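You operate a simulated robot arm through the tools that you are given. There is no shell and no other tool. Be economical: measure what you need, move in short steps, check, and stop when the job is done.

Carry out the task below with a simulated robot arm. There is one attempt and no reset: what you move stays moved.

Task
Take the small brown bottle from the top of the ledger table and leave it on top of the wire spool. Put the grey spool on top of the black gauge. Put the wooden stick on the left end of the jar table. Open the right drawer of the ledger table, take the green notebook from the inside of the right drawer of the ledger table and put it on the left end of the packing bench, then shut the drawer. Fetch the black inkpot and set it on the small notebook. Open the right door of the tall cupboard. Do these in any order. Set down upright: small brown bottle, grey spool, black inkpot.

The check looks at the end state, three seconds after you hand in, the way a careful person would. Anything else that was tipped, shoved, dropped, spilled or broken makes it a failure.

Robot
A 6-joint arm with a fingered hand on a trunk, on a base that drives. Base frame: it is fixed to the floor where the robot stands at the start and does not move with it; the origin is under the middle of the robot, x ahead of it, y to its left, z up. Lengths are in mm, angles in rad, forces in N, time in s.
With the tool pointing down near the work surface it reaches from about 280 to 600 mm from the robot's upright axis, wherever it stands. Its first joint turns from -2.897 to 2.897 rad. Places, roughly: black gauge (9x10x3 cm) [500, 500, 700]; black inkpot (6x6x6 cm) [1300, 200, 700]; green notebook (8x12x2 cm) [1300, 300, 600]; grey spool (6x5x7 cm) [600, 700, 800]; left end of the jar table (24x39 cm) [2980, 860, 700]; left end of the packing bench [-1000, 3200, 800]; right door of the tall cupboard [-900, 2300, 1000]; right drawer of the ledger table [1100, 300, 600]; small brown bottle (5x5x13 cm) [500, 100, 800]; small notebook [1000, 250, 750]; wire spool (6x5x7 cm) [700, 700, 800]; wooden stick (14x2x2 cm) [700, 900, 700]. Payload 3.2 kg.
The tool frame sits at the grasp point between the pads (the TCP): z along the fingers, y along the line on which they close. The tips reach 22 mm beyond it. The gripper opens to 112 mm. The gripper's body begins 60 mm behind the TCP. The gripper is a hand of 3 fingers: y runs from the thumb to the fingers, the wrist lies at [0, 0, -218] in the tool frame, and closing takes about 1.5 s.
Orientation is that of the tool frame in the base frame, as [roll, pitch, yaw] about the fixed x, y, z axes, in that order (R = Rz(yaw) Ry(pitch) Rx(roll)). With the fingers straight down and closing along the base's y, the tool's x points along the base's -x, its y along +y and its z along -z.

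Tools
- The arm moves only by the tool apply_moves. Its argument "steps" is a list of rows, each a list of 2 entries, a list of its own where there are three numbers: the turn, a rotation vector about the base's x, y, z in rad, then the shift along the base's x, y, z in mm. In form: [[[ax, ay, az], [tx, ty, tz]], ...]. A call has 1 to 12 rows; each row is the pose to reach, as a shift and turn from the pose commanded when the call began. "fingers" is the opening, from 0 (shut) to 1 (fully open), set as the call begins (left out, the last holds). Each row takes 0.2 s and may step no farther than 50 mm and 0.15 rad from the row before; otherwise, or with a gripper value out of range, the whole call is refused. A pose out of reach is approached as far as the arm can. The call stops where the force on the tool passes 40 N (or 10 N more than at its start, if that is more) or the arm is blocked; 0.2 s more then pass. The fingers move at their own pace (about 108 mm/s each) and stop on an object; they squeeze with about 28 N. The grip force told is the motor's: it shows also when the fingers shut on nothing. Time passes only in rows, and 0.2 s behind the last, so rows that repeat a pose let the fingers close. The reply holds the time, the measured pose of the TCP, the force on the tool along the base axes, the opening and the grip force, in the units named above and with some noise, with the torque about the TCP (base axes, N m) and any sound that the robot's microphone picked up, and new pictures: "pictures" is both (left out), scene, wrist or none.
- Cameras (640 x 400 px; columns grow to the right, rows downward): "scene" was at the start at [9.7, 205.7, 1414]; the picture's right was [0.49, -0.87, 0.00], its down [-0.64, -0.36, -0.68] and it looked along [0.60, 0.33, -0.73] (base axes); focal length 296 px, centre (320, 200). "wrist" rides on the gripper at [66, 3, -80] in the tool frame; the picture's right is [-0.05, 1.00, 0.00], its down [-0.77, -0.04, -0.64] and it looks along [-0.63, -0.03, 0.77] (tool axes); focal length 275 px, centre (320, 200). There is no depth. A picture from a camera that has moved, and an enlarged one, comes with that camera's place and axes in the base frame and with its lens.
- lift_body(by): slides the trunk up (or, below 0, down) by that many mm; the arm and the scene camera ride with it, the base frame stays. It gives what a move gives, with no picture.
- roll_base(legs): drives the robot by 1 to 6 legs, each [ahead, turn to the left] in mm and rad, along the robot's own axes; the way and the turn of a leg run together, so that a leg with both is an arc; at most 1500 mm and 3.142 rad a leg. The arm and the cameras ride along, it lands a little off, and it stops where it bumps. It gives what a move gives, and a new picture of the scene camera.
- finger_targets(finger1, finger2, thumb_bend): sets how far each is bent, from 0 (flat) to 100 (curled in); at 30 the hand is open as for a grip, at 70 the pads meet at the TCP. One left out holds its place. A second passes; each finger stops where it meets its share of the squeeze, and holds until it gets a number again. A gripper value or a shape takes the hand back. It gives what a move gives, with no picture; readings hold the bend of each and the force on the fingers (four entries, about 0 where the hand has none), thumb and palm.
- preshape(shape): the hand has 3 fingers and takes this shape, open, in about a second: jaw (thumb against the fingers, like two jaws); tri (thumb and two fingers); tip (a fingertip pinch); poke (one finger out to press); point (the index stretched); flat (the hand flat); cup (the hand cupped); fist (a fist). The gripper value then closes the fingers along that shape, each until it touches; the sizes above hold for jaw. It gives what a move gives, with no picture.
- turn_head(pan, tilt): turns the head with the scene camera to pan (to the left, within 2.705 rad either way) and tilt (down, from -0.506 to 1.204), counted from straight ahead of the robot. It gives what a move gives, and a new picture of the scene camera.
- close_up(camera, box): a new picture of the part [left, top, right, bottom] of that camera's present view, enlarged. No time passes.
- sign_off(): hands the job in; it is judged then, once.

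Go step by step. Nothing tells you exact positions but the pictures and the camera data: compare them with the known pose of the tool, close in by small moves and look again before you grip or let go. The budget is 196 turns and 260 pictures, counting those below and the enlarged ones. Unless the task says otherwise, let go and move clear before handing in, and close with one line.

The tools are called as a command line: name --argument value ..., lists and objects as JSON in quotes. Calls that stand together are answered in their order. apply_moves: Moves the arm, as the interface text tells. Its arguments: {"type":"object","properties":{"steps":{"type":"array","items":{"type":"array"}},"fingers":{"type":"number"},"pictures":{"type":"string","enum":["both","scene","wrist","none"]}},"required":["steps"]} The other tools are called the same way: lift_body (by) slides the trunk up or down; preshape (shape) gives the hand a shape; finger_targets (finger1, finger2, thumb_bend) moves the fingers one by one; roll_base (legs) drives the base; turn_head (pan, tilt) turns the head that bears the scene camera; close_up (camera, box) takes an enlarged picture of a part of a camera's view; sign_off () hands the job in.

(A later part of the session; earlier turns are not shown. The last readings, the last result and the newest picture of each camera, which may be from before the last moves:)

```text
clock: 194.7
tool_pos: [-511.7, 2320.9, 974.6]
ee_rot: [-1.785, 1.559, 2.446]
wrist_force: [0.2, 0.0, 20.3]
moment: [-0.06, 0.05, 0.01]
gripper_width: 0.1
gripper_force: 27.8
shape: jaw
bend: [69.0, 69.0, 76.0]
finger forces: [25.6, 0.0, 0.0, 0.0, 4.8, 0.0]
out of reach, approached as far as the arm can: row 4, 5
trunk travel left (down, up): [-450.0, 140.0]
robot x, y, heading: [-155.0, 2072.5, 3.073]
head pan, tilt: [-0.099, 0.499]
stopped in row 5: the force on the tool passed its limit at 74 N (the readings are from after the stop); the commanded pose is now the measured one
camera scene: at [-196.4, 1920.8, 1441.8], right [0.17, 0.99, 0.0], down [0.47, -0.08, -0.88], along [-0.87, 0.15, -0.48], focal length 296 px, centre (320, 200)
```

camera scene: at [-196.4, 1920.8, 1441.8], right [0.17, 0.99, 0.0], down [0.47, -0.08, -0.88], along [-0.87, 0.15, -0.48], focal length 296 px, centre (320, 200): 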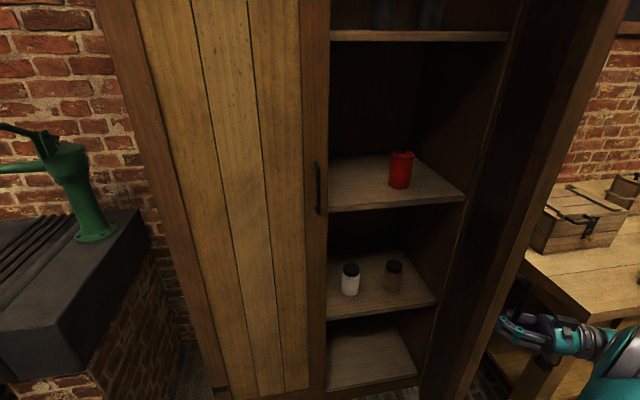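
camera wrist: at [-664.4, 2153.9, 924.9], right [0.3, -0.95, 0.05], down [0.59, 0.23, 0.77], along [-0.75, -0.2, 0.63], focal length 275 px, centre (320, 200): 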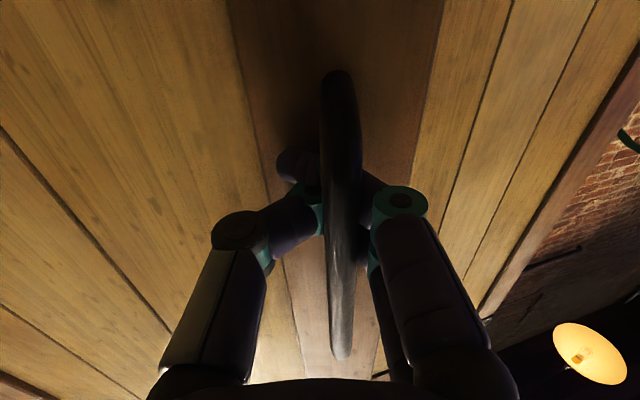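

Door is ~57° open and the arm is at its limit. Release the handle and back off.

apply_moves --steps '[[[0, 0, 0], [0, 0, 8]], [[0, 0, 0], [0, 0, 12]], [[0, 0, 0], [0, 0, 12]], [[0, 0, 0], [0, 0, 12]], [[0, 0, 0], [0, 0, 12]], [[0, 0, 0], [0, 0, 12]]]' --fingers 0.8 --pictures "wrist"

```text
clock: 196.1
tool_pos: [-514.6, 2317.9, 982.7]
ee_rot: [-2.18, 1.562, 2.054]
wrist_force: [-0.7, 0.4, -0.1]
moment: [-0.03, -0.02, 0.02]
gripper_width: 89.3
gripper_force: 0.0
shape: jaw
bend: [59.0, 59.0, 55.0]
finger forces: [0.1, 0.0, 0.0, 0.0, 0.0, 0.1]
trunk travel left (down, up): [-450.0, 140.0]
robot x, y, heading: [-159.9, 2075.9, 3.073]
head pan, tilt: [-0.099, 0.499]
camera wrist: at [-475.3, 2390.0, 917.6], right [0.89, -0.46, 0.04], down [0.27, 0.57, 0.77], along [-0.38, -0.68, 0.63], focal length 275 px, centre (320, 200)
```

wrist: 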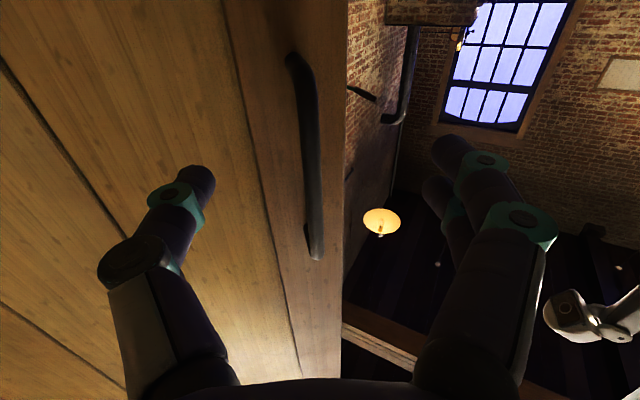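

apply_moves --steps '[[[0, 0, 0], [10, 15, 0]], [[0, 0, -0.05], [25, 28, 0]], [[0, 0, -0.1], [45, 38, 0]], [[0, 0, -0.2], [75, 45, 0]]]' --pictures "wrist"

```text
clock: 197.1
tool_pos: [-438.4, 2363.3, 980.7]
ee_rot: [-2.196, 1.56, 1.835]
wrist_force: [0.1, -0.2, 0.3]
moment: [0.01, 0.0, -0.01]
gripper_width: 89.4
gripper_force: 0.2
shape: jaw
bend: [59.0, 59.0, 55.0]
finger forces: [0.1, 0.0, 0.0, 0.0, 0.0, 0.0]
out of reach, approached as far as the arm can: row 1, 2, 3, 4
trunk travel left (down, up): [-450.0, 140.0]
robot x, y, heading: [-152.4, 2073.6, 3.071]
head pan, tilt: [-0.099, 0.499]
camera wrist: at [-387.0, 2426.0, 914.2], right [0.78, -0.63, 0.04], down [0.38, 0.51, 0.78], along [-0.51, -0.59, 0.63], focal length 275 px, centre (320, 200)
```

wrist: 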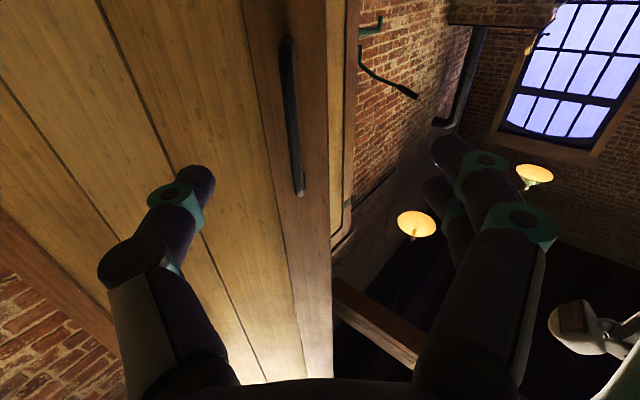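

Hand is clear. I back the base up 260 mm, then I'll push the door wider from its inner side.

roll_base --legs '[[-260, 0]]'

close_up --camera "scene" --box '[240, 0, 640, 400]'

```text
clock: 199.0
tool_pos: [-173.8, 2343.8, 979.4]
ee_rot: [-2.214, 1.561, 1.816]
wrist_force: [0.3, -0.3, 0.5]
moment: [0.01, -0.02, 0.0]
gripper_width: 89.6
gripper_force: 0.0
shape: jaw
bend: [59.0, 59.0, 55.0]
finger forces: [0.0, 0.0, 0.0, 0.0, 0.0, 0.1]
trunk travel left (down, up): [-450.0, 140.0]
robot x, y, heading: [108.8, 2055.7, 3.064]
head pan, tilt: [-0.099, 0.499]
camera scene: at [68.3, 1902.4, 1441.4], right [0.17, 0.99, 0.0], down [0.47, -0.08, -0.88], along [-0.87, 0.15, -0.48], focal length 296 px, centre (320, 200)
```

scene: 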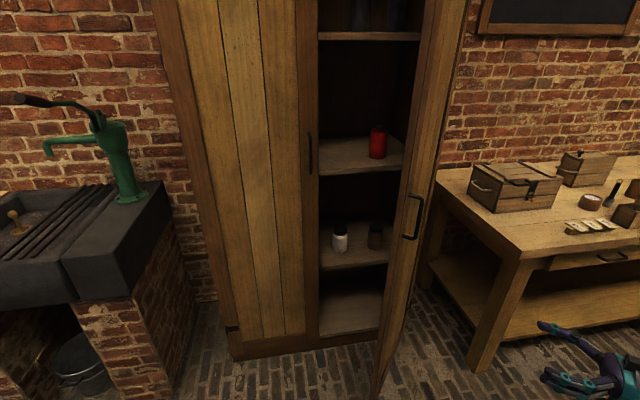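

```text
1.00 times, centred on (440, 200) of scene (not enlarged: the box is as wide or as high as the picture)
camera zoom: at [68.3, 1902.4, 1441.4], right [0.17, 0.99, 0.0], down [0.47, -0.08, -0.88], along [-0.87, 0.15, -0.48], focal length 296 px, centre (200, 200)
```

zoom: 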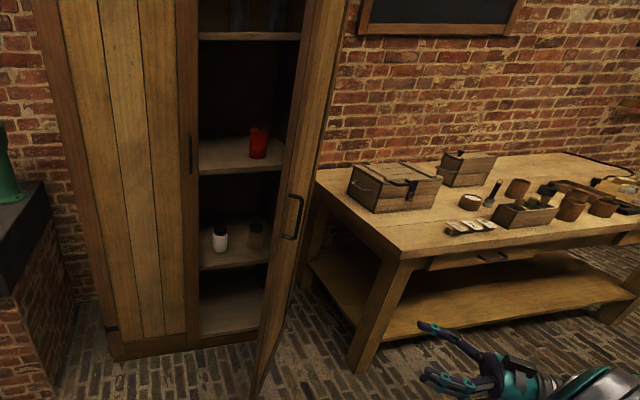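

apply_moves --steps '[[[0, 0, -0.115], [-20, -40, 0]], [[0, 0, -0.23], [-45, -80, 0]], [[0, 0, -0.345], [-75, -115, 0]], [[0, 0, -0.46], [-110, -145, 0]], [[0, 0, -0.575], [-150, -165, 0]], [[0, 0, -0.69], [-192, -174, 0]], [[0, 0, -0.805], [-234, -174, 0]], [[0, 0, -0.92], [-276, -174, 0]]]' --fingers 0 --pictures "scene"

```text
clock: 200.8
tool_pos: [-451.9, 2168.9, 980.2]
ee_rot: [-2.288, 1.561, 0.822]
wrist_force: [0.8, 0.7, 0.6]
moment: [0.0, -0.02, 0.0]
gripper_width: 0.0
gripper_force: 28.1
shape: jaw
bend: [67.0, 67.0, 75.0]
finger forces: [0.1, 0.0, 0.0, 0.1, 0.0, 0.1]
trunk travel left (down, up): [-450.0, 140.0]
robot x, y, heading: [108.5, 2055.8, 3.069]
head pan, tilt: [-0.099, 0.499]
camera scene: at [67.8, 1902.2, 1441.4], right [0.17, 0.99, 0.0], down [0.47, -0.08, -0.88], along [-0.87, 0.15, -0.48], focal length 296 px, centre (320, 200)
```

scene: 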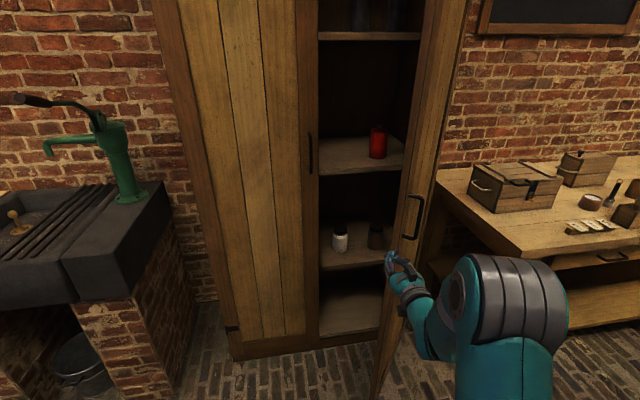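

Slide the closed hand past the door's free edge, then push its inner face toward +y.

apply_moves --steps '[[[0, 0, 0], [-30, -30, 0]], [[0, 0, 0], [-75, -33, 0]], [[0, 0, 0], [-120, -33, 0]], [[0, 0, 0], [-170, -33, 0]]]' --pictures "both"

```text
clock: 201.8
tool_pos: [-618.0, 2137.1, 983.3]
ee_rot: [-2.332, 1.561, 0.78]
wrist_force: [0.8, 0.6, 0.1]
moment: [-0.01, -0.01, 0.01]
gripper_width: 0.0
gripper_force: 27.8
shape: jaw
bend: [67.0, 67.0, 75.0]
finger forces: [0.1, 0.0, 0.1, 0.0, 0.0, 0.1]
trunk travel left (down, up): [-450.0, 140.0]
robot x, y, heading: [110.3, 2057.2, 3.07]
head pan, tilt: [-0.099, 0.499]
camera scene: at [67.7, 1902.3, 1441.4], right [0.17, 0.99, 0.0], down [0.47, -0.08, -0.88], along [-0.87, 0.15, -0.48], focal length 296 px, centre (320, 200)
camera wrist: at [-538.4, 2132.6, 917.1], right [-0.03, -1.0, 0.04], down [0.63, 0.01, 0.78], along [-0.78, 0.05, 0.63], focal length 275 px, centre (320, 200)
```

scene: 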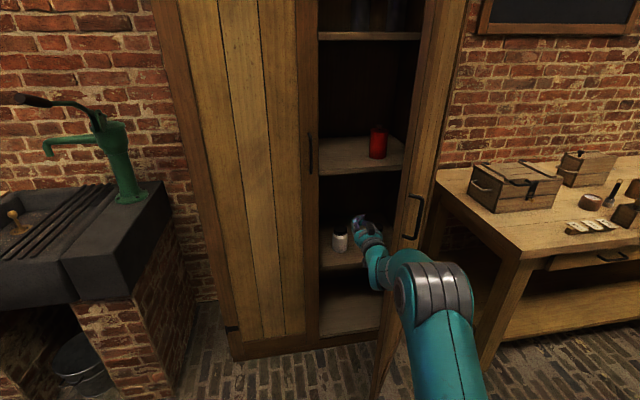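
wrist: 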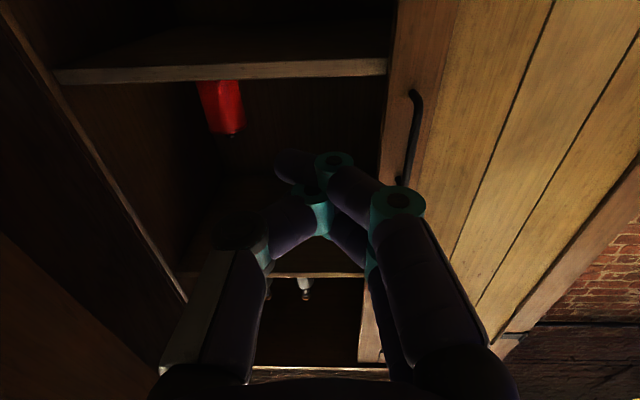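

Inside the door. Push +y.

apply_moves --steps '[[[0, 0, 0], [0, 40, 0]], [[0, 0, 0], [0, 75, 0]], [[0, 0, 0], [0, 105, 0]], [[0, 0, 0], [0, 135, 0]], [[0, 0, 0], [0, 165, 0]], [[0, 0, 0], [0, 195, 0]], [[0, 0, 0], [10, 225, 0]]]' --pictures "scene"

```text
clock: 202.4
tool_pos: [-617.0, 2187.9, 981.3]
ee_rot: [-2.21, 1.554, 0.913]
wrist_force: [10.4, -12.4, 1.2]
moment: [0.03, -0.1, -1.12]
gripper_width: 0.0
gripper_force: 27.8
shape: jaw
bend: [67.0, 67.0, 75.0]
finger forces: [0.0, 0.1, 0.0, 0.0, 0.5, 16.1]
trunk travel left (down, up): [-450.0, 140.0]
robot x, y, heading: [111.2, 2052.0, 3.079]
head pan, tilt: [-0.099, 0.499]
stopped in row 2: the force on the tool passed its limit at 55 N (the readings are from after the stop); the commanded pose is now the measured one
camera scene: at [70.8, 1900.2, 1441.3], right [0.17, 0.99, 0.0], down [0.47, -0.08, -0.88], along [-0.87, 0.15, -0.48], focal length 296 px, centre (320, 200)
```

scene: 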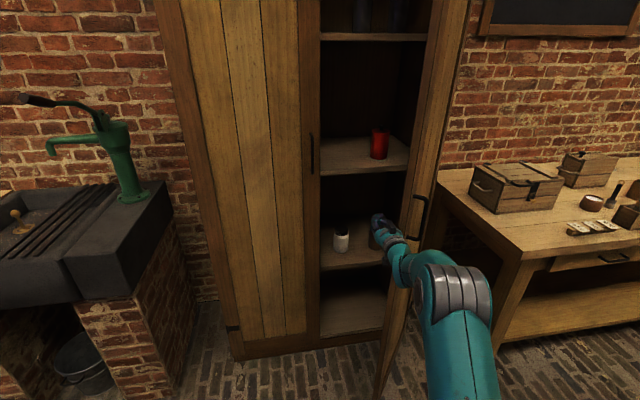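

Contact made; push more slowly.

apply_moves --steps '[[[0, 0, 0], [0, 8, 0]], [[0, 0, 0], [0, 18, 0]], [[0, 0, 0], [0, 30, 0]], [[0, 0, 0], [0, 42, 0]], [[0, 0, 0], [0, 55, 0]], [[0, 0, 0], [0, 68, 0]], [[0, 0, 0], [0, 81, 0]], [[0, 0, 0], [0, 94, 0]], [[0, 0, 0], [0, 107, 0]], [[0, 0, 0], [0, 120, 0]], [[0, 0, 0], [0, 133, 0]], [[0, 0, 0], [0, 146, 0]]]' --pictures "scene"

```text
clock: 202.8
tool_pos: [-614.8, 2190.5, 980.8]
ee_rot: [-2.237, 1.556, 0.892]
wrist_force: [22.2, -18.8, 4.6]
moment: [0.13, -0.26, -1.95]
gripper_width: 0.0
gripper_force: 27.4
shape: jaw
bend: [67.0, 67.0, 75.0]
finger forces: [0.0, 0.1, 0.1, 0.0, 0.6, 29.5]
trunk travel left (down, up): [-450.0, 140.0]
robot x, y, heading: [107.1, 2055.8, 3.077]
head pan, tilt: [-0.099, 0.499]
stopped in row 2: the force on the tool passed its limit at 47 N (the readings are from after the stop); the commanded pose is now the measured one
camera scene: at [74.5, 1898.3, 1441.3], right [0.16, 0.99, 0.0], down [0.47, -0.07, -0.88], along [-0.87, 0.14, -0.48], focal length 296 px, centre (320, 200)
```

scene: 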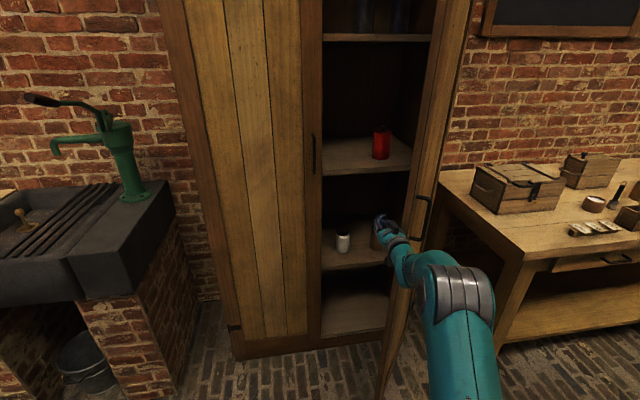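

The palm is meeting the door's edge end-on. Back off, drive forward 100 mm so the hand is deeper, then push sideways.

apply_moves --steps '[[[0, 0, 0], [2, -25, 0]], [[0, 0, 0], [2, -55, 0]]]' --pictures "none"

roll_base --legs '[[110, 0]]'

apply_moves --steps '[[[0, 0, 0], [0, 20, 0]], [[0, 0, 0], [0, 40, 0]], [[0, 0, 0], [0, 60, 0]], [[0, 0, 0], [0, 72, 0]], [[0, 0, 0], [0, 84, 0]], [[0, 0, 0], [0, 96, 0]], [[0, 0, 0], [0, 108, 0]], [[0, 0, 0], [0, 120, 0]], [[0, 0, 0], [0, 132, 0]]]' --pictures "scene"

```text
clock: 203.4
tool_pos: [-615.3, 2141.5, 977.8]
ee_rot: [-2.627, 1.554, 0.497]
wrist_force: [-0.1, -0.3, -0.3]
moment: [0.01, -0.02, -0.03]
gripper_width: 0.2
gripper_force: 28.0
shape: jaw
bend: [67.0, 67.0, 75.0]
finger forces: [0.0, 0.1, 0.1, 0.0, 0.1, 0.0]
trunk travel left (down, up): [-450.0, 140.0]
robot x, y, heading: [107.5, 2053.1, 3.068]
head pan, tilt: [-0.099, 0.499]
```

```text
clock: 204.6
tool_pos: [-724.9, 2147.6, 976.3]
ee_rot: [-2.574, 1.554, 0.552]
wrist_force: [-0.3, 0.8, -0.3]
moment: [0.03, -0.02, -0.04]
gripper_width: 0.0
gripper_force: 28.3
shape: jaw
bend: [67.0, 67.0, 75.0]
finger forces: [0.0, 0.0, 0.1, 0.0, 0.0, 0.1]
trunk travel left (down, up): [-450.0, 140.0]
robot x, y, heading: [-2.1, 2063.5, 3.073]
head pan, tilt: [-0.099, 0.499]
camera scene: at [-40.7, 1909.1, 1441.4], right [0.16, 0.99, 0.0], down [0.47, -0.08, -0.88], along [-0.87, 0.14, -0.48], focal length 296 px, centre (320, 200)
```

scene: 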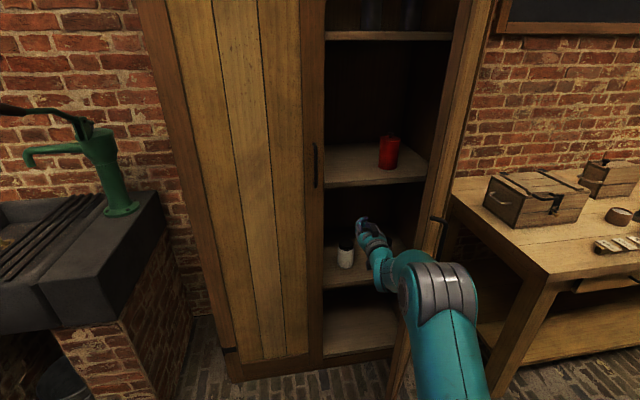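

```text
clock: 206.7
tool_pos: [-682.0, 2339.1, 905.2]
ee_rot: [2.603, 1.427, -0.594]
wrist_force: [1.9, 1.9, 0.0]
moment: [-0.01, -0.05, 0.08]
gripper_width: 0.3
gripper_force: 27.8
shape: jaw
bend: [67.0, 67.0, 75.0]
finger forces: [0.0, 0.0, 0.1, 0.0, 0.0, 0.0]
trunk travel left (down, up): [-450.0, 140.0]
robot x, y, heading: [1.4, 2060.1, 3.079]
head pan, tilt: [-0.099, 0.499]
stopped in row 9: the arm was blocked; the commanded pose is now the measured one
camera scene: at [-13.8, 1849.4, 1444.5], right [0.16, 0.99, 0.04], down [0.46, -0.04, -0.89], along [-0.88, 0.16, -0.46], focal length 296 px, centre (320, 200)
```

scene: 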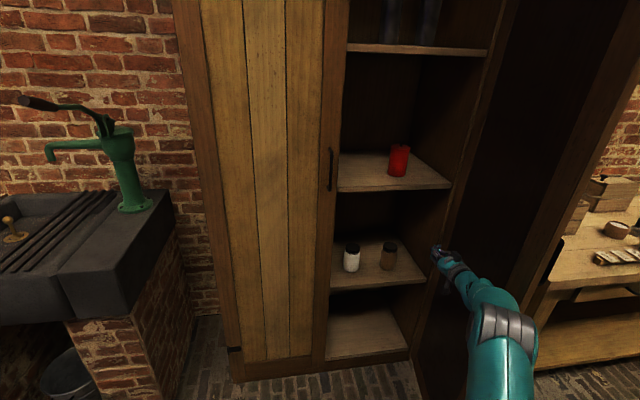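

The door is now wide open. Back the hand off away from it and check the robot's state.

apply_moves --steps '[[[0, 0, 0], [0, -20, 5]], [[0, 0, 0], [10, -50, 20]], [[0, 0, 0], [20, -90, 40]], [[0, 0, 0], [30, -130, 60]]]' --pictures "scene"

```text
clock: 207.1
tool_pos: [-708.6, 2379.6, 906.7]
ee_rot: [2.132, 1.429, -1.049]
wrist_force: [1.8, -0.5, -0.3]
moment: [-0.02, -0.02, -0.04]
gripper_width: 0.0
gripper_force: 28.1
shape: jaw
bend: [67.0, 67.0, 75.0]
finger forces: [0.0, 0.0, 0.1, 0.1, 0.0, 0.0]
trunk travel left (down, up): [-450.0, 140.0]
robot x, y, heading: [2.0, 2063.0, 3.075]
head pan, tilt: [-0.099, 0.499]
stopped in row 1: the arm was blocked; the commanded pose is now the measured one
camera scene: at [-28.8, 1974.7, 1453.5], right [0.17, 0.98, -0.05], down [0.46, -0.12, -0.88], along [-0.87, 0.13, -0.48], focal length 296 px, centre (320, 200)
```

scene: 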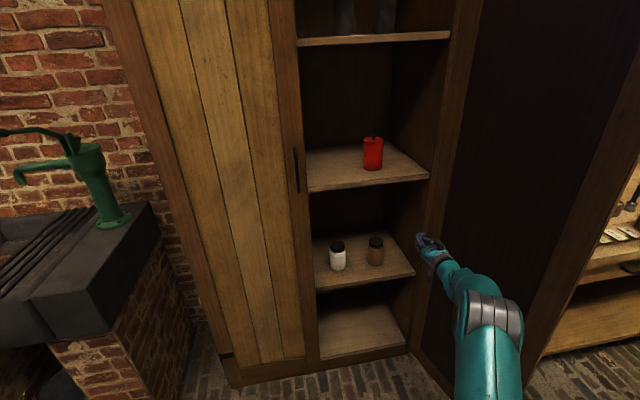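

The robot is swaying after the push; let it settle.

apply_moves --steps '[[[0, 0, 0], [0, 0, 0]], [[0, 0, 0], [0, 0, 0]], [[0, 0, 0], [0, 0, 0]], [[0, 0, 0], [0, 0, 0]], [[0, 0, 0], [0, 0, 0]], [[0, 0, 0], [0, 0, 0]], [[0, 0, 0], [0, 0, 0]], [[0, 0, 0], [0, 0, 0]], [[0, 0, 0], [0, 0, 0]], [[0, 0, 0], [0, 0, 0]]]' --pictures "scene"

```text
clock: 209.2
tool_pos: [-712.8, 2348.9, 907.3]
ee_rot: [2.301, 1.446, -0.877]
wrist_force: [0.2, -0.4, -0.6]
moment: [-0.01, 0.01, -0.03]
gripper_width: 0.3
gripper_force: 27.7
shape: jaw
bend: [67.0, 67.0, 75.0]
finger forces: [0.0, 0.1, 0.0, 0.0, 0.0, 0.1]
trunk travel left (down, up): [-450.0, 140.0]
robot x, y, heading: [3.6, 2063.8, 3.079]
head pan, tilt: [-0.099, 0.499]
camera scene: at [-40.9, 1908.5, 1441.4], right [0.17, 0.99, 0.0], down [0.47, -0.08, -0.88], along [-0.87, 0.15, -0.48], focal length 296 px, centre (320, 200)
```

scene: 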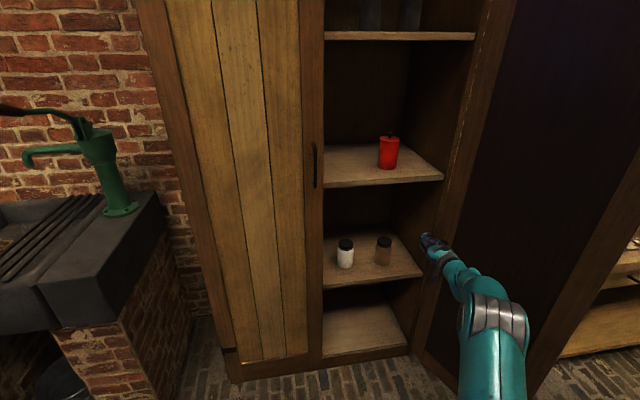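

Settled; door stays wide open. Drive back and fold the tool to point down again.

roll_base --legs '[[-250, 0]]'

apply_moves --steps '[[[0, -0.1353, 0], [4.4, 0, -4]], [[0, -0.2705, 0], [12.7, 0, -7]], [[0, -0.4058, 0], [24.7, 0, -9]], [[0, -0.5411, 0], [40.3, 0, -9]], [[0, -0.6764, 0], [59.1, 0, -7]], [[0, -0.8116, 0], [80.7, 0, -2]], [[0, -0.9469, 0], [104.9, 0, 6]], [[0, -1.0822, 0], [131.1, 0, 18]], [[0, -1.2175, 0], [159, 0, 33]], [[0, -1.3527, 0], [187.8, 0, 52]], [[0, -1.488, 0], [217.2, 0, 75]]]' --pictures "none"

turn_head --pan -0.6 --tilt 0.5

```text
clock: 211.1
tool_pos: [-456.0, 2338.8, 909.1]
ee_rot: [2.3, 1.448, -0.887]
wrist_force: [0.0, -0.3, -1.1]
moment: [0.0, -0.02, 0.03]
gripper_width: 0.2
gripper_force: 28.1
shape: jaw
bend: [67.0, 67.0, 75.0]
finger forces: [0.0, 0.0, 0.0, 0.0, 0.0, 0.0]
trunk travel left (down, up): [-450.0, 140.0]
robot x, y, heading: [254.1, 2038.9, 3.063]
head pan, tilt: [-0.099, 0.499]
camera scene: at [212.7, 1890.6, 1441.4], right [0.18, 0.98, 0.0], down [0.47, -0.08, -0.88], along [-0.86, 0.15, -0.48], focal length 296 px, centre (320, 200)
```

scene: 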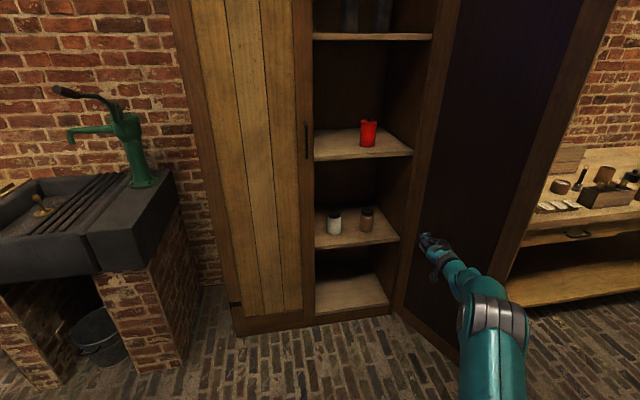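

```text
clock: 213.5
tool_pos: [-230.3, 2341.9, 980.7]
ee_rot: [-3.095, 0.006, -0.095]
wrist_force: [0.4, 0.1, 0.5]
moment: [-0.03, 0.01, -0.01]
gripper_width: 0.2
gripper_force: 27.7
shape: jaw
bend: [67.0, 67.0, 75.0]
finger forces: [0.1, 0.0, 0.0, 0.1, 0.0, 0.0]
out of reach, approached as far as the arm can: row 11
trunk travel left (down, up): [-450.0, 140.0]
robot x, y, heading: [255.5, 2038.4, 3.063]
head pan, tilt: [-0.099, 0.499]
```

```text
clock: 214.4
tool_pos: [-229.9, 2342.8, 981.1]
ee_rot: [-3.096, 0.006, -0.093]
wrist_force: [0.1, 0.6, -0.6]
moment: [-0.01, 0.0, -0.04]
gripper_width: 0.0
gripper_force: 28.0
shape: jaw
bend: [67.0, 67.0, 75.0]
finger forces: [0.0, 0.1, 0.0, 0.0, 0.0, 0.1]
trunk travel left (down, up): [-450.0, 140.0]
robot x, y, heading: [258.3, 2042.7, 3.062]
head pan, tilt: [-0.6, 0.499]
camera scene: at [231.1, 1931.6, 1441.4], right [0.63, 0.78, 0.0], down [0.37, -0.3, -0.88], along [-0.68, 0.55, -0.48], focal length 296 px, centre (320, 200)
```

scene: 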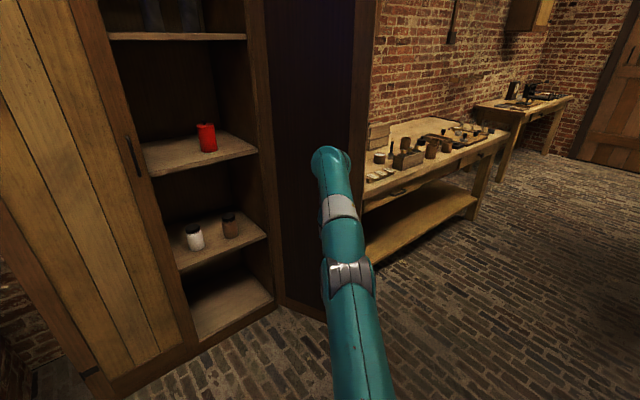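

Level and tuck the arm, then drive around the near end toward the table's −y side.

apply_moves --steps '[[[-0.0466, -0.006, 0.015], [20, -45, 0]], [[-0.0466, -0.006, 0.015], [40, -90, 0]], [[-0.0466, -0.006, 0.015], [60, -135, 0]], [[-0.0466, -0.006, 0.015], [80, -180, 0]], [[-0.0466, -0.006, 0.015], [95, -225, 0]], [[-0.0466, -0.006, 0.015], [108, -268, 0]]]' --pictures "none"

roll_base --legs '[[270, 0], [0, 1.65], [1450, 0], [1250, 0]]'

turn_head --pan 0.9 --tilt 0.5

```text
clock: 215.8
tool_pos: [-125.2, 2071.0, 978.4]
ee_rot: [3.139, -0.002, -0.079]
wrist_force: [-0.3, 0.8, 0.2]
moment: [0.0, 0.0, 0.0]
gripper_width: 0.2
gripper_force: 28.0
shape: jaw
bend: [67.0, 67.0, 75.0]
finger forces: [0.1, 0.0, 0.0, 0.1, 0.1, 0.0]
out of reach, approached as far as the arm can: row 1, 2, 3
trunk travel left (down, up): [-450.0, 140.0]
robot x, y, heading: [257.2, 2044.6, 3.061]
head pan, tilt: [-0.6, 0.499]
```

```text
clock: 234.3
tool_pos: [-59.6, -966.1, 979.8]
ee_rot: [3.138, -0.005, 1.551]
wrist_force: [0.4, 0.2, 0.1]
moment: [-0.03, 0.02, 0.0]
gripper_width: 0.3
gripper_force: 27.9
shape: jaw
bend: [67.0, 67.0, 75.0]
finger forces: [0.0, 0.1, 0.0, 0.1, 0.0, 0.0]
trunk travel left (down, up): [-450.0, 140.0]
robot x, y, heading: [-56.7, -586.4, -1.589]
head pan, tilt: [-0.6, 0.499]
camera scene: at [60.4, -602.2, 1441.4], right [-0.82, 0.58, 0.0], down [0.28, 0.39, -0.88], along [-0.51, -0.72, -0.48], focal length 296 px, centre (320, 200)
```

scene: 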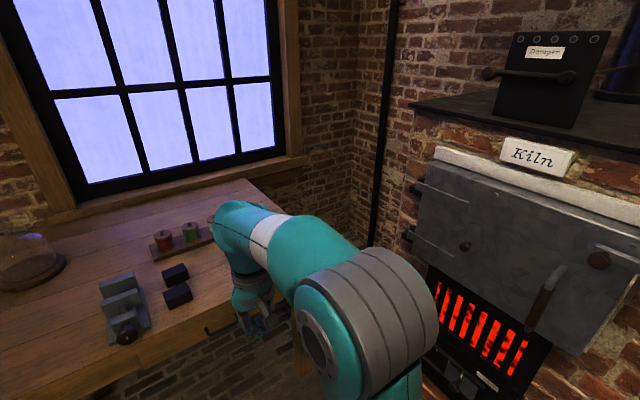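

```text
clock: 235.9
tool_pos: [-58.6, -966.2, 979.3]
ee_rot: [3.139, -0.007, 1.551]
wrist_force: [-0.2, 0.5, -0.4]
moment: [0.0, -0.01, 0.01]
gripper_width: 0.0
gripper_force: 28.3
shape: jaw
bend: [67.0, 67.0, 75.0]
finger forces: [0.1, 0.1, 0.1, 0.0, 0.1, 0.0]
trunk travel left (down, up): [-450.0, 140.0]
robot x, y, heading: [-53.5, -586.4, -1.587]
head pan, tilt: [0.901, 0.499]
camera scene: at [183.4, -585.7, 1441.4], right [-0.64, -0.77, 0.0], down [-0.37, 0.3, -0.88], along [0.68, -0.56, -0.48], focal length 296 px, centre (320, 200)
```

scene: 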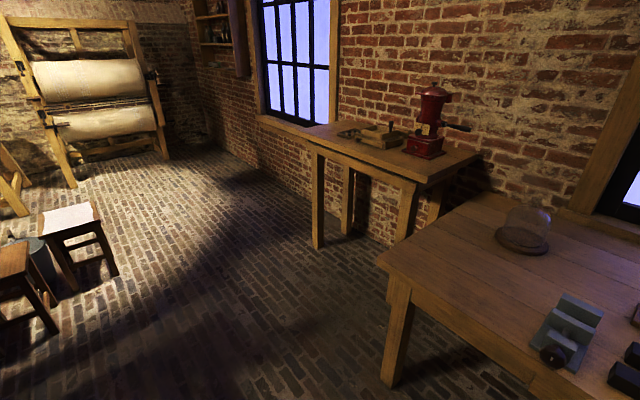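

The floor is free along the −y side. Drive to about [1100,-590] and face the table.

roll_base --legs '[[0, 1.587], [1150, 0], [0, 1.571]]'

turn_head --pan -0.1 --tilt 0.6

```text
clock: 249.6
tool_pos: [1120.5, -175.7, 979.9]
ee_rot: [3.137, -0.005, -1.58]
wrist_force: [-0.7, 0.0, 0.3]
moment: [0.02, 0.02, 0.04]
gripper_width: 0.1
gripper_force: 28.1
shape: jaw
bend: [67.0, 67.0, 75.0]
finger forces: [0.0, 0.0, 0.0, 0.0, 0.0, 0.1]
trunk travel left (down, up): [-450.0, 140.0]
robot x, y, heading: [1119.4, -555.3, 1.565]
head pan, tilt: [0.901, 0.499]
camera scene: at [883.7, -556.6, 1441.4], right [0.63, 0.78, 0.0], down [0.37, -0.3, -0.88], along [-0.68, 0.55, -0.48], focal length 296 px, centre (320, 200)
```

scene: 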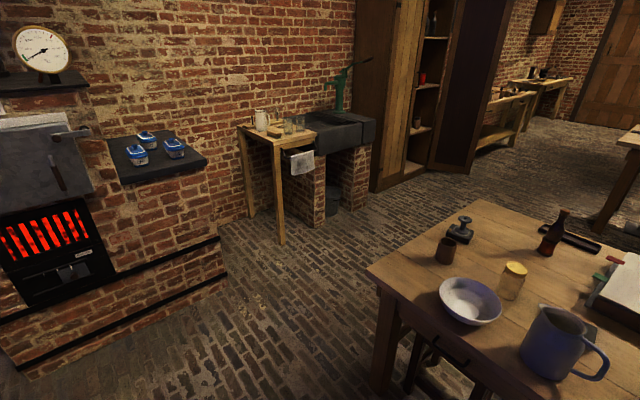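

```text
clock: 250.8
tool_pos: [1121.3, -175.0, 980.9]
ee_rot: [3.138, -0.005, -1.579]
wrist_force: [-0.2, 0.6, 1.4]
moment: [0.0, 0.0, -0.03]
gripper_width: 0.2
gripper_force: 27.7
shape: jaw
bend: [67.0, 67.0, 75.0]
finger forces: [0.1, 0.1, 0.0, 0.1, 0.0, 0.0]
trunk travel left (down, up): [-450.0, 140.0]
robot x, y, heading: [1118.4, -553.2, 1.564]
head pan, tilt: [-0.099, 0.6]
camera scene: at [963.9, -525.6, 1432.3], right [0.99, -0.1, 0.0], down [-0.06, -0.56, -0.83], along [0.09, 0.82, -0.56], focal length 296 px, centre (320, 200)
```

scene: 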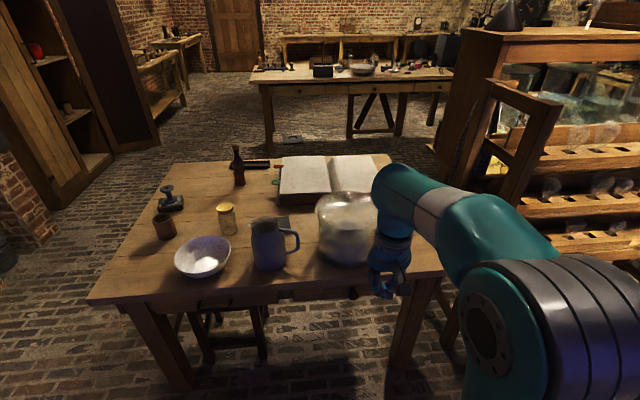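

I see the drawer fronts under the edge. Zoom on them.

close_up --camera "scene" --box '[180, 180, 480, 370]'

close_up --camera "wrist" --box '[0, 0, 640, 400]'

```text
2.11 times, centred on (330, 275) of scene
camera zoom: at [963.9, -525.6, 1432.3], right [0.99, -0.1, 0.0], down [-0.06, -0.56, -0.83], along [0.09, 0.82, -0.56], focal length 623 px, centre (299, 42)
```

zoom: 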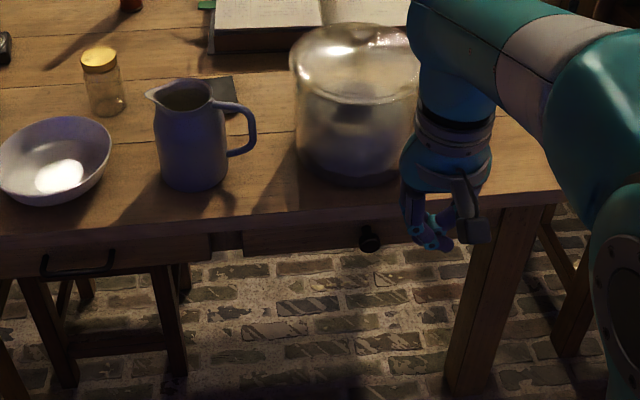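

```text
1.00 times, centred on (320, 200) of wrist (not enlarged: the box is as wide or as high as the picture)
camera zoom: at [1117.3, -239.2, 1060.0], right [-1.0, 0.05, 0.0], down [0.04, 0.77, 0.63], along [0.03, 0.63, -0.78], focal length 275 px, centre (320, 200)
```

zoom: 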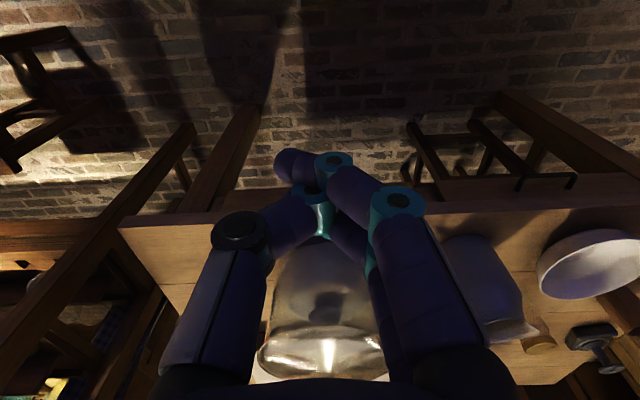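

Right drawer has a round knob near [1138,72,660]. I back up a little and swing the tool horizontal, pointing +y.

roll_base --legs '[[-80, 0.006]]'

apply_moves --steps '[[[0.1428, 0, 0], [0, 31, -17]], [[0.2856, 0, 0], [0, 61.5, -29.5]], [[0.4284, 0, 0], [0, 90.6, -37.8]], [[0.5712, 0, 0], [0, 117.8, -42.1]], [[0.714, 0, 0], [0, 142.8, -42.6]], [[0.8568, 0, 0], [0, 164.8, -39.8]], [[0.9996, 0, 0], [0, 183.4, -34.2]], [[1.1424, 0, 0], [0, 198.3, -26.1]], [[1.2852, 0, 0], [0, 209.2, -16]], [[1.428, 0, 0], [0, 215.8, -4.8]], [[1.571, 0, 0], [0, 218, 7]]]' --fingers 0.5 --pictures "scene"

```text
clock: 251.9
tool_pos: [1118.3, -252.7, 980.5]
ee_rot: [3.138, -0.004, -1.573]
wrist_force: [0.3, -0.8, -0.4]
moment: [0.03, 0.02, -0.03]
gripper_width: 0.0
gripper_force: 28.2
shape: jaw
bend: [67.0, 67.0, 75.0]
finger forces: [0.0, 0.0, 0.0, 0.0, 0.0, 0.1]
trunk travel left (down, up): [-450.0, 140.0]
robot x, y, heading: [1120.1, -634.0, 1.574]
head pan, tilt: [-0.099, 0.6]
camera scene: at [963.6, -606.1, 1432.4], right [1.0, -0.1, 0.0], down [-0.06, -0.56, -0.83], along [0.08, 0.82, -0.56], focal length 296 px, centre (320, 200)
```

scene: 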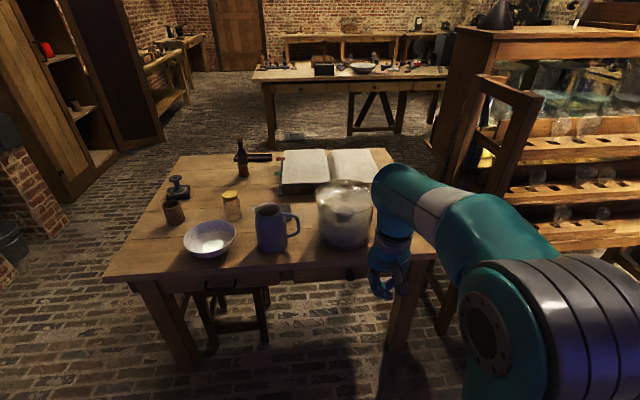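

```text
clock: 254.3
tool_pos: [1019.9, -20.2, 1051.2]
ee_rot: [-3.132, 1.524, -1.622]
wrist_force: [-0.6, -0.4, -0.4]
moment: [0.02, -0.03, -0.02]
gripper_width: 55.6
gripper_force: 0.0
shape: jaw
bend: [73.0, 73.0, 70.0]
finger forces: [0.0, 0.0, 0.1, 0.0, 0.0, 0.1]
out of reach, approached as far as the arm can: row 2, 3, 4, 5, 7, 8, 9, 10, 11
trunk travel left (down, up): [-450.0, 140.0]
robot x, y, heading: [1122.3, -637.4, 1.569]
head pan, tilt: [-0.099, 0.6]
camera scene: at [963.4, -605.2, 1432.3], right [1.0, -0.1, 0.0], down [-0.06, -0.56, -0.83], along [0.08, 0.82, -0.56], focal length 296 px, centre (320, 200)
```

scene: 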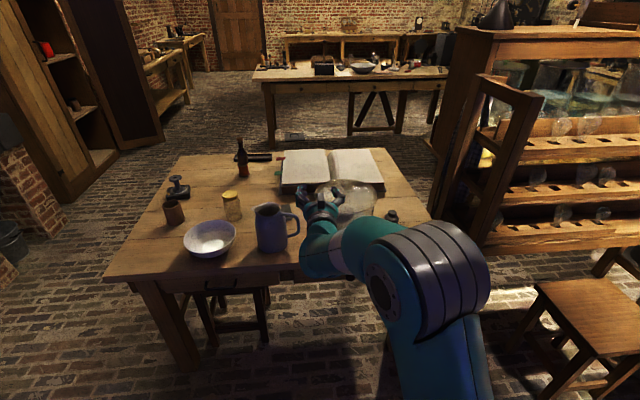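

The arm took a slightly different posture but the tool now points +y. Move right and down toward the knob, keeping clear of the table edge.

apply_moves --steps '[[[0.047, 0, 0], [30, -5, -20]], [[0.047, 0, 0.06], [60, -10, -50]], [[0.047, 0, 0.06], [90, -10, -85]], [[0.047, 0, 0.06], [115, -10, -120]], [[0.047, 0, 0.06], [115, -10, -165]], [[0.047, 0, 0.06], [115, -10, -210]]]' --pictures "scene"

```text
clock: 255.7
tool_pos: [974.9, 23.4, 913.0]
ee_rot: [-3.098, 1.502, -1.63]
wrist_force: [-0.1, -0.9, 0.2]
moment: [-0.01, 0.0, 0.01]
gripper_width: 55.4
gripper_force: 0.1
shape: jaw
bend: [73.0, 73.0, 70.0]
finger forces: [0.0, 0.0, 0.1, 0.0, 0.0, 0.1]
out of reach, approached as far as the arm can: row 1, 2, 3, 4, 5, 6
trunk travel left (down, up): [-450.0, 140.0]
robot x, y, heading: [1124.1, -636.0, 1.574]
head pan, tilt: [-0.099, 0.6]
camera scene: at [963.2, -604.8, 1432.3], right [1.0, -0.1, 0.0], down [-0.05, -0.56, -0.82], along [0.08, 0.82, -0.57], focal length 296 px, centre (320, 200)
```

scene: 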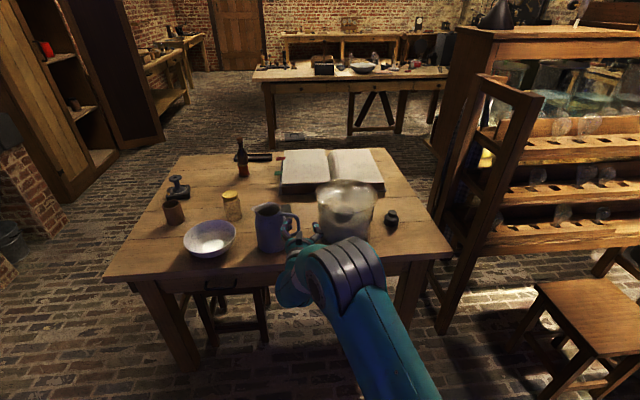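

The wrist is near its limits this close. I extend the arm out over the table edge (high) to recover a good posture.

apply_moves --steps '[[[0, 0, 0], [15, 5, 40]], [[0, 0, 0], [40, 15, 75]], [[0, 0, 0], [75, 25, 100]], [[0, 0, 0], [110, 35, 110]], [[0, 0, 0], [146, 40, 110]]]' --pictures "scene"

```text
clock: 256.9
tool_pos: [1101.4, 79.3, 1046.2]
ee_rot: [-3.088, 1.488, -1.642]
wrist_force: [-0.1, 0.3, 0.2]
moment: [0.02, -0.01, -0.01]
gripper_width: 55.4
gripper_force: 0.0
shape: jaw
bend: [73.0, 73.0, 70.0]
finger forces: [0.0, 0.0, 0.0, 0.1, 0.0, 0.0]
out of reach, approached as far as the arm can: row 4, 5
trunk travel left (down, up): [-450.0, 140.0]
robot x, y, heading: [1116.9, -631.2, 1.57]
head pan, tilt: [-0.099, 0.6]
camera scene: at [963.8, -605.2, 1432.4], right [1.0, -0.1, 0.0], down [-0.06, -0.56, -0.83], along [0.08, 0.82, -0.56], focal length 296 px, centre (320, 200)
```

scene: 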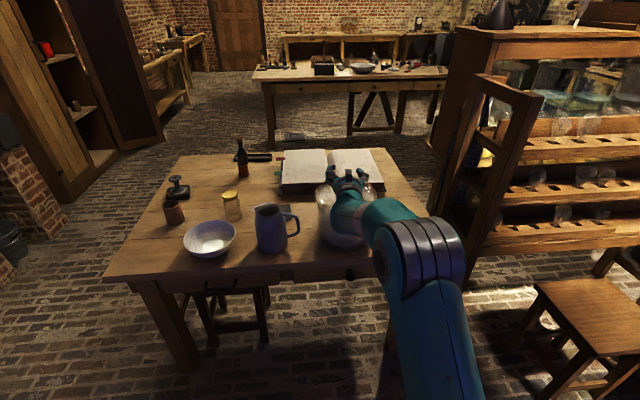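

apply_moves --steps '[[[0.04, 0, 0.06], [10, 0, 0]], [[0.083, 0, 0.125], [25, 0, -10]], [[0.083, 0, 0.125], [37, 0, -30]], [[0.083, 0, 0.125], [37, 0, -60]]]' --pictures "none"

```text
clock: 257.9
tool_pos: [1062.2, 135.4, 1047.9]
ee_rot: [-3.131, 1.548, -1.601]
wrist_force: [-0.9, 0.0, -0.5]
moment: [-0.01, -0.02, -0.01]
gripper_width: 55.9
gripper_force: 0.0
shape: jaw
bend: [73.0, 73.0, 70.0]
finger forces: [0.0, 0.1, 0.0, 0.0, 0.0, 0.0]
out of reach, approached as far as the arm can: row 1, 2, 3, 4
trunk travel left (down, up): [-450.0, 140.0]
robot x, y, heading: [1118.7, -632.1, 1.571]
head pan, tilt: [-0.099, 0.6]
```

A joint limit is holding it back. I fold the tool back down to restore the posture.

apply_moves --steps '[[[-0.141, 0, 0], [6, -2, -4]], [[-0.282, 0, 0], [12, -9, -6]], [[-0.423, 0, 0], [18, -20, -10]], [[-0.564, 0, 0], [24, -34, -10]], [[-0.705, 0, 0], [30, -52, -10]], [[-0.846, 0, 0], [36, -74, -8]], [[-0.987, 0, 0], [42, -99, 0]], [[-1.128, 0, 0], [48, -127, 10]], [[-1.269, 0, 0], [54, -156, 20]], [[-1.41, 0, 0], [60, -188, 20]], [[-1.54, 0, 0], [60, -218, 20]]]' --pictures "none"

apply_moves --steps '[[[0, 0, 0], [0, -30, -10]], [[0, 0, 0], [0, -65, -20]], [[0, 0, 0], [0, -100, -30]]]' --pictures "scene"

```text
clock: 260.3
tool_pos: [1100.0, -81.7, 1044.3]
ee_rot: [-3.102, 0.072, -1.574]
wrist_force: [0.7, 0.3, -0.5]
moment: [-0.01, 0.02, 0.01]
gripper_width: 55.8
gripper_force: 0.1
shape: jaw
bend: [73.0, 73.0, 70.0]
finger forces: [0.0, 0.0, 0.1, 0.1, 0.1, 0.0]
out of reach, approached as far as the arm can: row 3, 8, 9, 10, 11
trunk travel left (down, up): [-450.0, 140.0]
robot x, y, heading: [1120.8, -634.5, 1.575]
head pan, tilt: [-0.099, 0.6]
```

```text
clock: 261.1
tool_pos: [1098.5, -179.6, 1016.3]
ee_rot: [-3.103, 0.077, -1.573]
wrist_force: [0.4, 0.3, -0.3]
moment: [0.0, 0.0, 0.02]
gripper_width: 55.9
gripper_force: 0.0
shape: jaw
bend: [73.0, 73.0, 70.0]
finger forces: [0.0, 0.0, 0.0, 0.0, 0.1, 0.0]
trunk travel left (down, up): [-450.0, 140.0]
robot x, y, heading: [1121.3, -637.2, 1.575]
head pan, tilt: [-0.099, 0.6]
camera scene: at [963.6, -605.3, 1432.3], right [1.0, -0.1, 0.0], down [-0.06, -0.56, -0.83], along [0.08, 0.82, -0.56], focal length 296 px, centre (320, 200)
```

scene: 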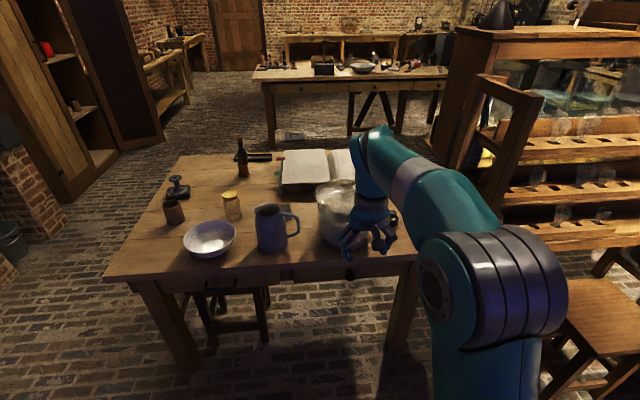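

Level the tool, lower the trunk 300 mm, and back up slightly so the drawer height suits the arm.

apply_moves --steps '[[[-0.077, 0.0386, 0], [20, 0, 0]]]' --pictures "none"

roll_base --legs '[[-60, 0]]'

lift_body --by -300

```text
clock: 261.5
tool_pos: [1120.0, -179.9, 1015.2]
ee_rot: [-3.14, -0.004, -1.575]
wrist_force: [-0.1, -0.7, 0.1]
moment: [-0.05, -0.01, 0.01]
gripper_width: 56.0
gripper_force: 0.1
shape: jaw
bend: [73.0, 73.0, 70.0]
finger forces: [0.1, 0.0, 0.0, 0.0, 0.1, 0.1]
trunk travel left (down, up): [-450.0, 140.0]
robot x, y, heading: [1119.8, -632.8, 1.57]
head pan, tilt: [-0.099, 0.6]
```

```text
clock: 262.5
tool_pos: [1120.6, -239.7, 1015.3]
ee_rot: [-3.141, -0.002, -1.575]
wrist_force: [0.4, 0.1, 0.2]
moment: [0.01, -0.03, 0.03]
gripper_width: 55.9
gripper_force: 0.0
shape: jaw
bend: [73.0, 73.0, 70.0]
finger forces: [0.1, 0.1, 0.0, 0.1, 0.0, 0.0]
trunk travel left (down, up): [-450.0, 140.0]
robot x, y, heading: [1122.8, -687.9, 1.57]
head pan, tilt: [-0.099, 0.6]
camera scene: at [963.7, -664.3, 1432.4], right [1.0, -0.1, 0.0], down [-0.06, -0.56, -0.83], along [0.08, 0.82, -0.56], focal length 296 px, centre (320, 200)
```

scene: 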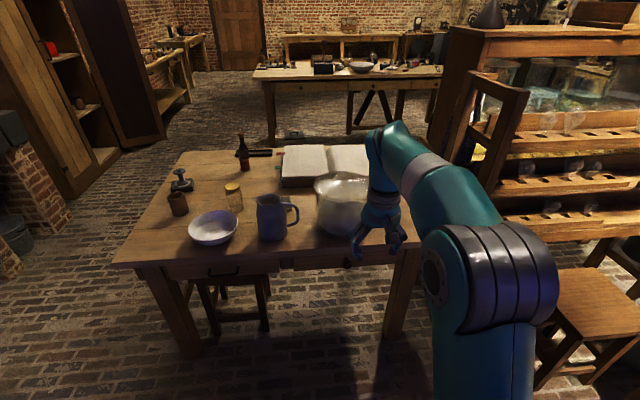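

```text
clock: 265.5
tool_pos: [1120.2, -238.6, 716.7]
ee_rot: [-3.14, -0.003, -1.573]
wrist_force: [0.8, 0.1, 0.0]
moment: [0.03, 0.01, -0.01]
gripper_width: 55.8
gripper_force: 0.1
shape: jaw
bend: [73.0, 73.0, 70.0]
finger forces: [0.0, 0.0, 0.1, 0.0, 0.1, 0.1]
trunk travel left (down, up): [-150.0, 440.0]
robot x, y, heading: [1121.4, -696.0, 1.57]
head pan, tilt: [-0.099, 0.6]
```

apply_moves --steps '[[[0.1428, 0, 0], [0, 31, -17]], [[0.2856, 0, 0], [0, 61.5, -29.5]], [[0.4284, 0, 0], [0, 90.6, -37.8]], [[0.5712, 0, 0], [0, 117.8, -42.1]], [[0.714, 0, 0], [0, 142.8, -42.6]]]' --pictures "none"

apply_moves --steps '[[[0.1428, 0, 0], [0, 22, 3]], [[0.2856, 0, 0], [0, 40.6, 8.4]], [[0.4284, 0, 0], [0, 55.5, 16.5]], [[0.5712, 0, 0], [0, 66.4, 26.6]], [[0.714, 0, 0], [0, 73, 30]], [[0.857, 0, 0], [0, 75, 30]]]' --pictures "none"

```text
clock: 266.7
tool_pos: [1119.6, -95.6, 670.0]
ee_rot: [3.139, 0.713, -1.576]
wrist_force: [-1.2, -0.4, 0.1]
moment: [0.0, -0.05, 0.02]
gripper_width: 55.8
gripper_force: 0.1
shape: jaw
bend: [73.0, 73.0, 70.0]
finger forces: [0.0, 0.1, 0.0, 0.0, 0.1, 0.1]
trunk travel left (down, up): [-150.0, 440.0]
robot x, y, heading: [1124.8, -692.3, 1.574]
head pan, tilt: [-0.099, 0.6]
```

```text
clock: 268.1
tool_pos: [1120.5, -21.6, 702.9]
ee_rot: [1.839, 1.567, -2.874]
wrist_force: [0.1, 0.0, 0.0]
moment: [-0.03, 0.01, -0.02]
gripper_width: 56.1
gripper_force: 0.0
shape: jaw
bend: [73.0, 73.0, 70.0]
finger forces: [0.0, 0.1, 0.0, 0.1, 0.0, 0.1]
trunk travel left (down, up): [-150.0, 440.0]
robot x, y, heading: [1118.3, -690.0, 1.578]
head pan, tilt: [-0.099, 0.6]
```

That worked. Lower toward knob height and look.

apply_moves --steps '[[[0, 0, 0], [8, 0, -20]], [[0, 0, 0], [16, 0, -42]]]' --pictures "both"

```text
clock: 268.7
tool_pos: [1135.2, -23.8, 662.8]
ee_rot: [2.107, 1.565, -2.606]
wrist_force: [0.1, 0.1, 0.6]
moment: [-0.03, -0.03, -0.01]
gripper_width: 55.7
gripper_force: 0.2
shape: jaw
bend: [73.0, 73.0, 70.0]
finger forces: [0.0, 0.0, 0.1, 0.1, 0.1, 0.1]
trunk travel left (down, up): [-150.0, 440.0]
robot x, y, heading: [1121.1, -689.2, 1.568]
head pan, tilt: [-0.099, 0.6]
camera scene: at [963.7, -663.7, 1132.4], right [1.0, -0.1, 0.0], down [-0.06, -0.56, -0.83], along [0.08, 0.82, -0.56], focal length 296 px, centre (320, 200)
camera wrist: at [1130.7, -103.0, 596.2], right [-1.0, 0.0, 0.05], down [0.04, -0.63, 0.77], along [0.03, 0.77, 0.63], focal length 275 px, centre (320, 200)
```

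scene: 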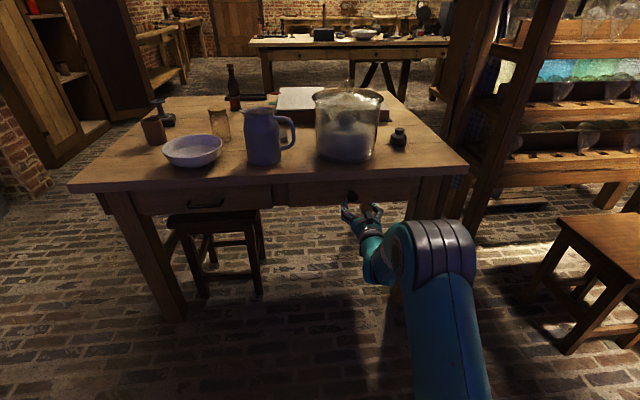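
wrist: 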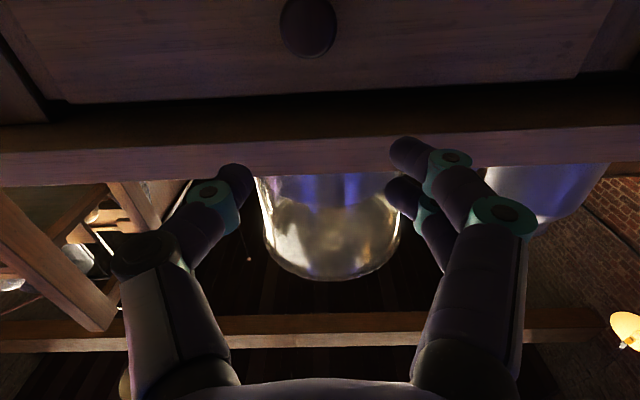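

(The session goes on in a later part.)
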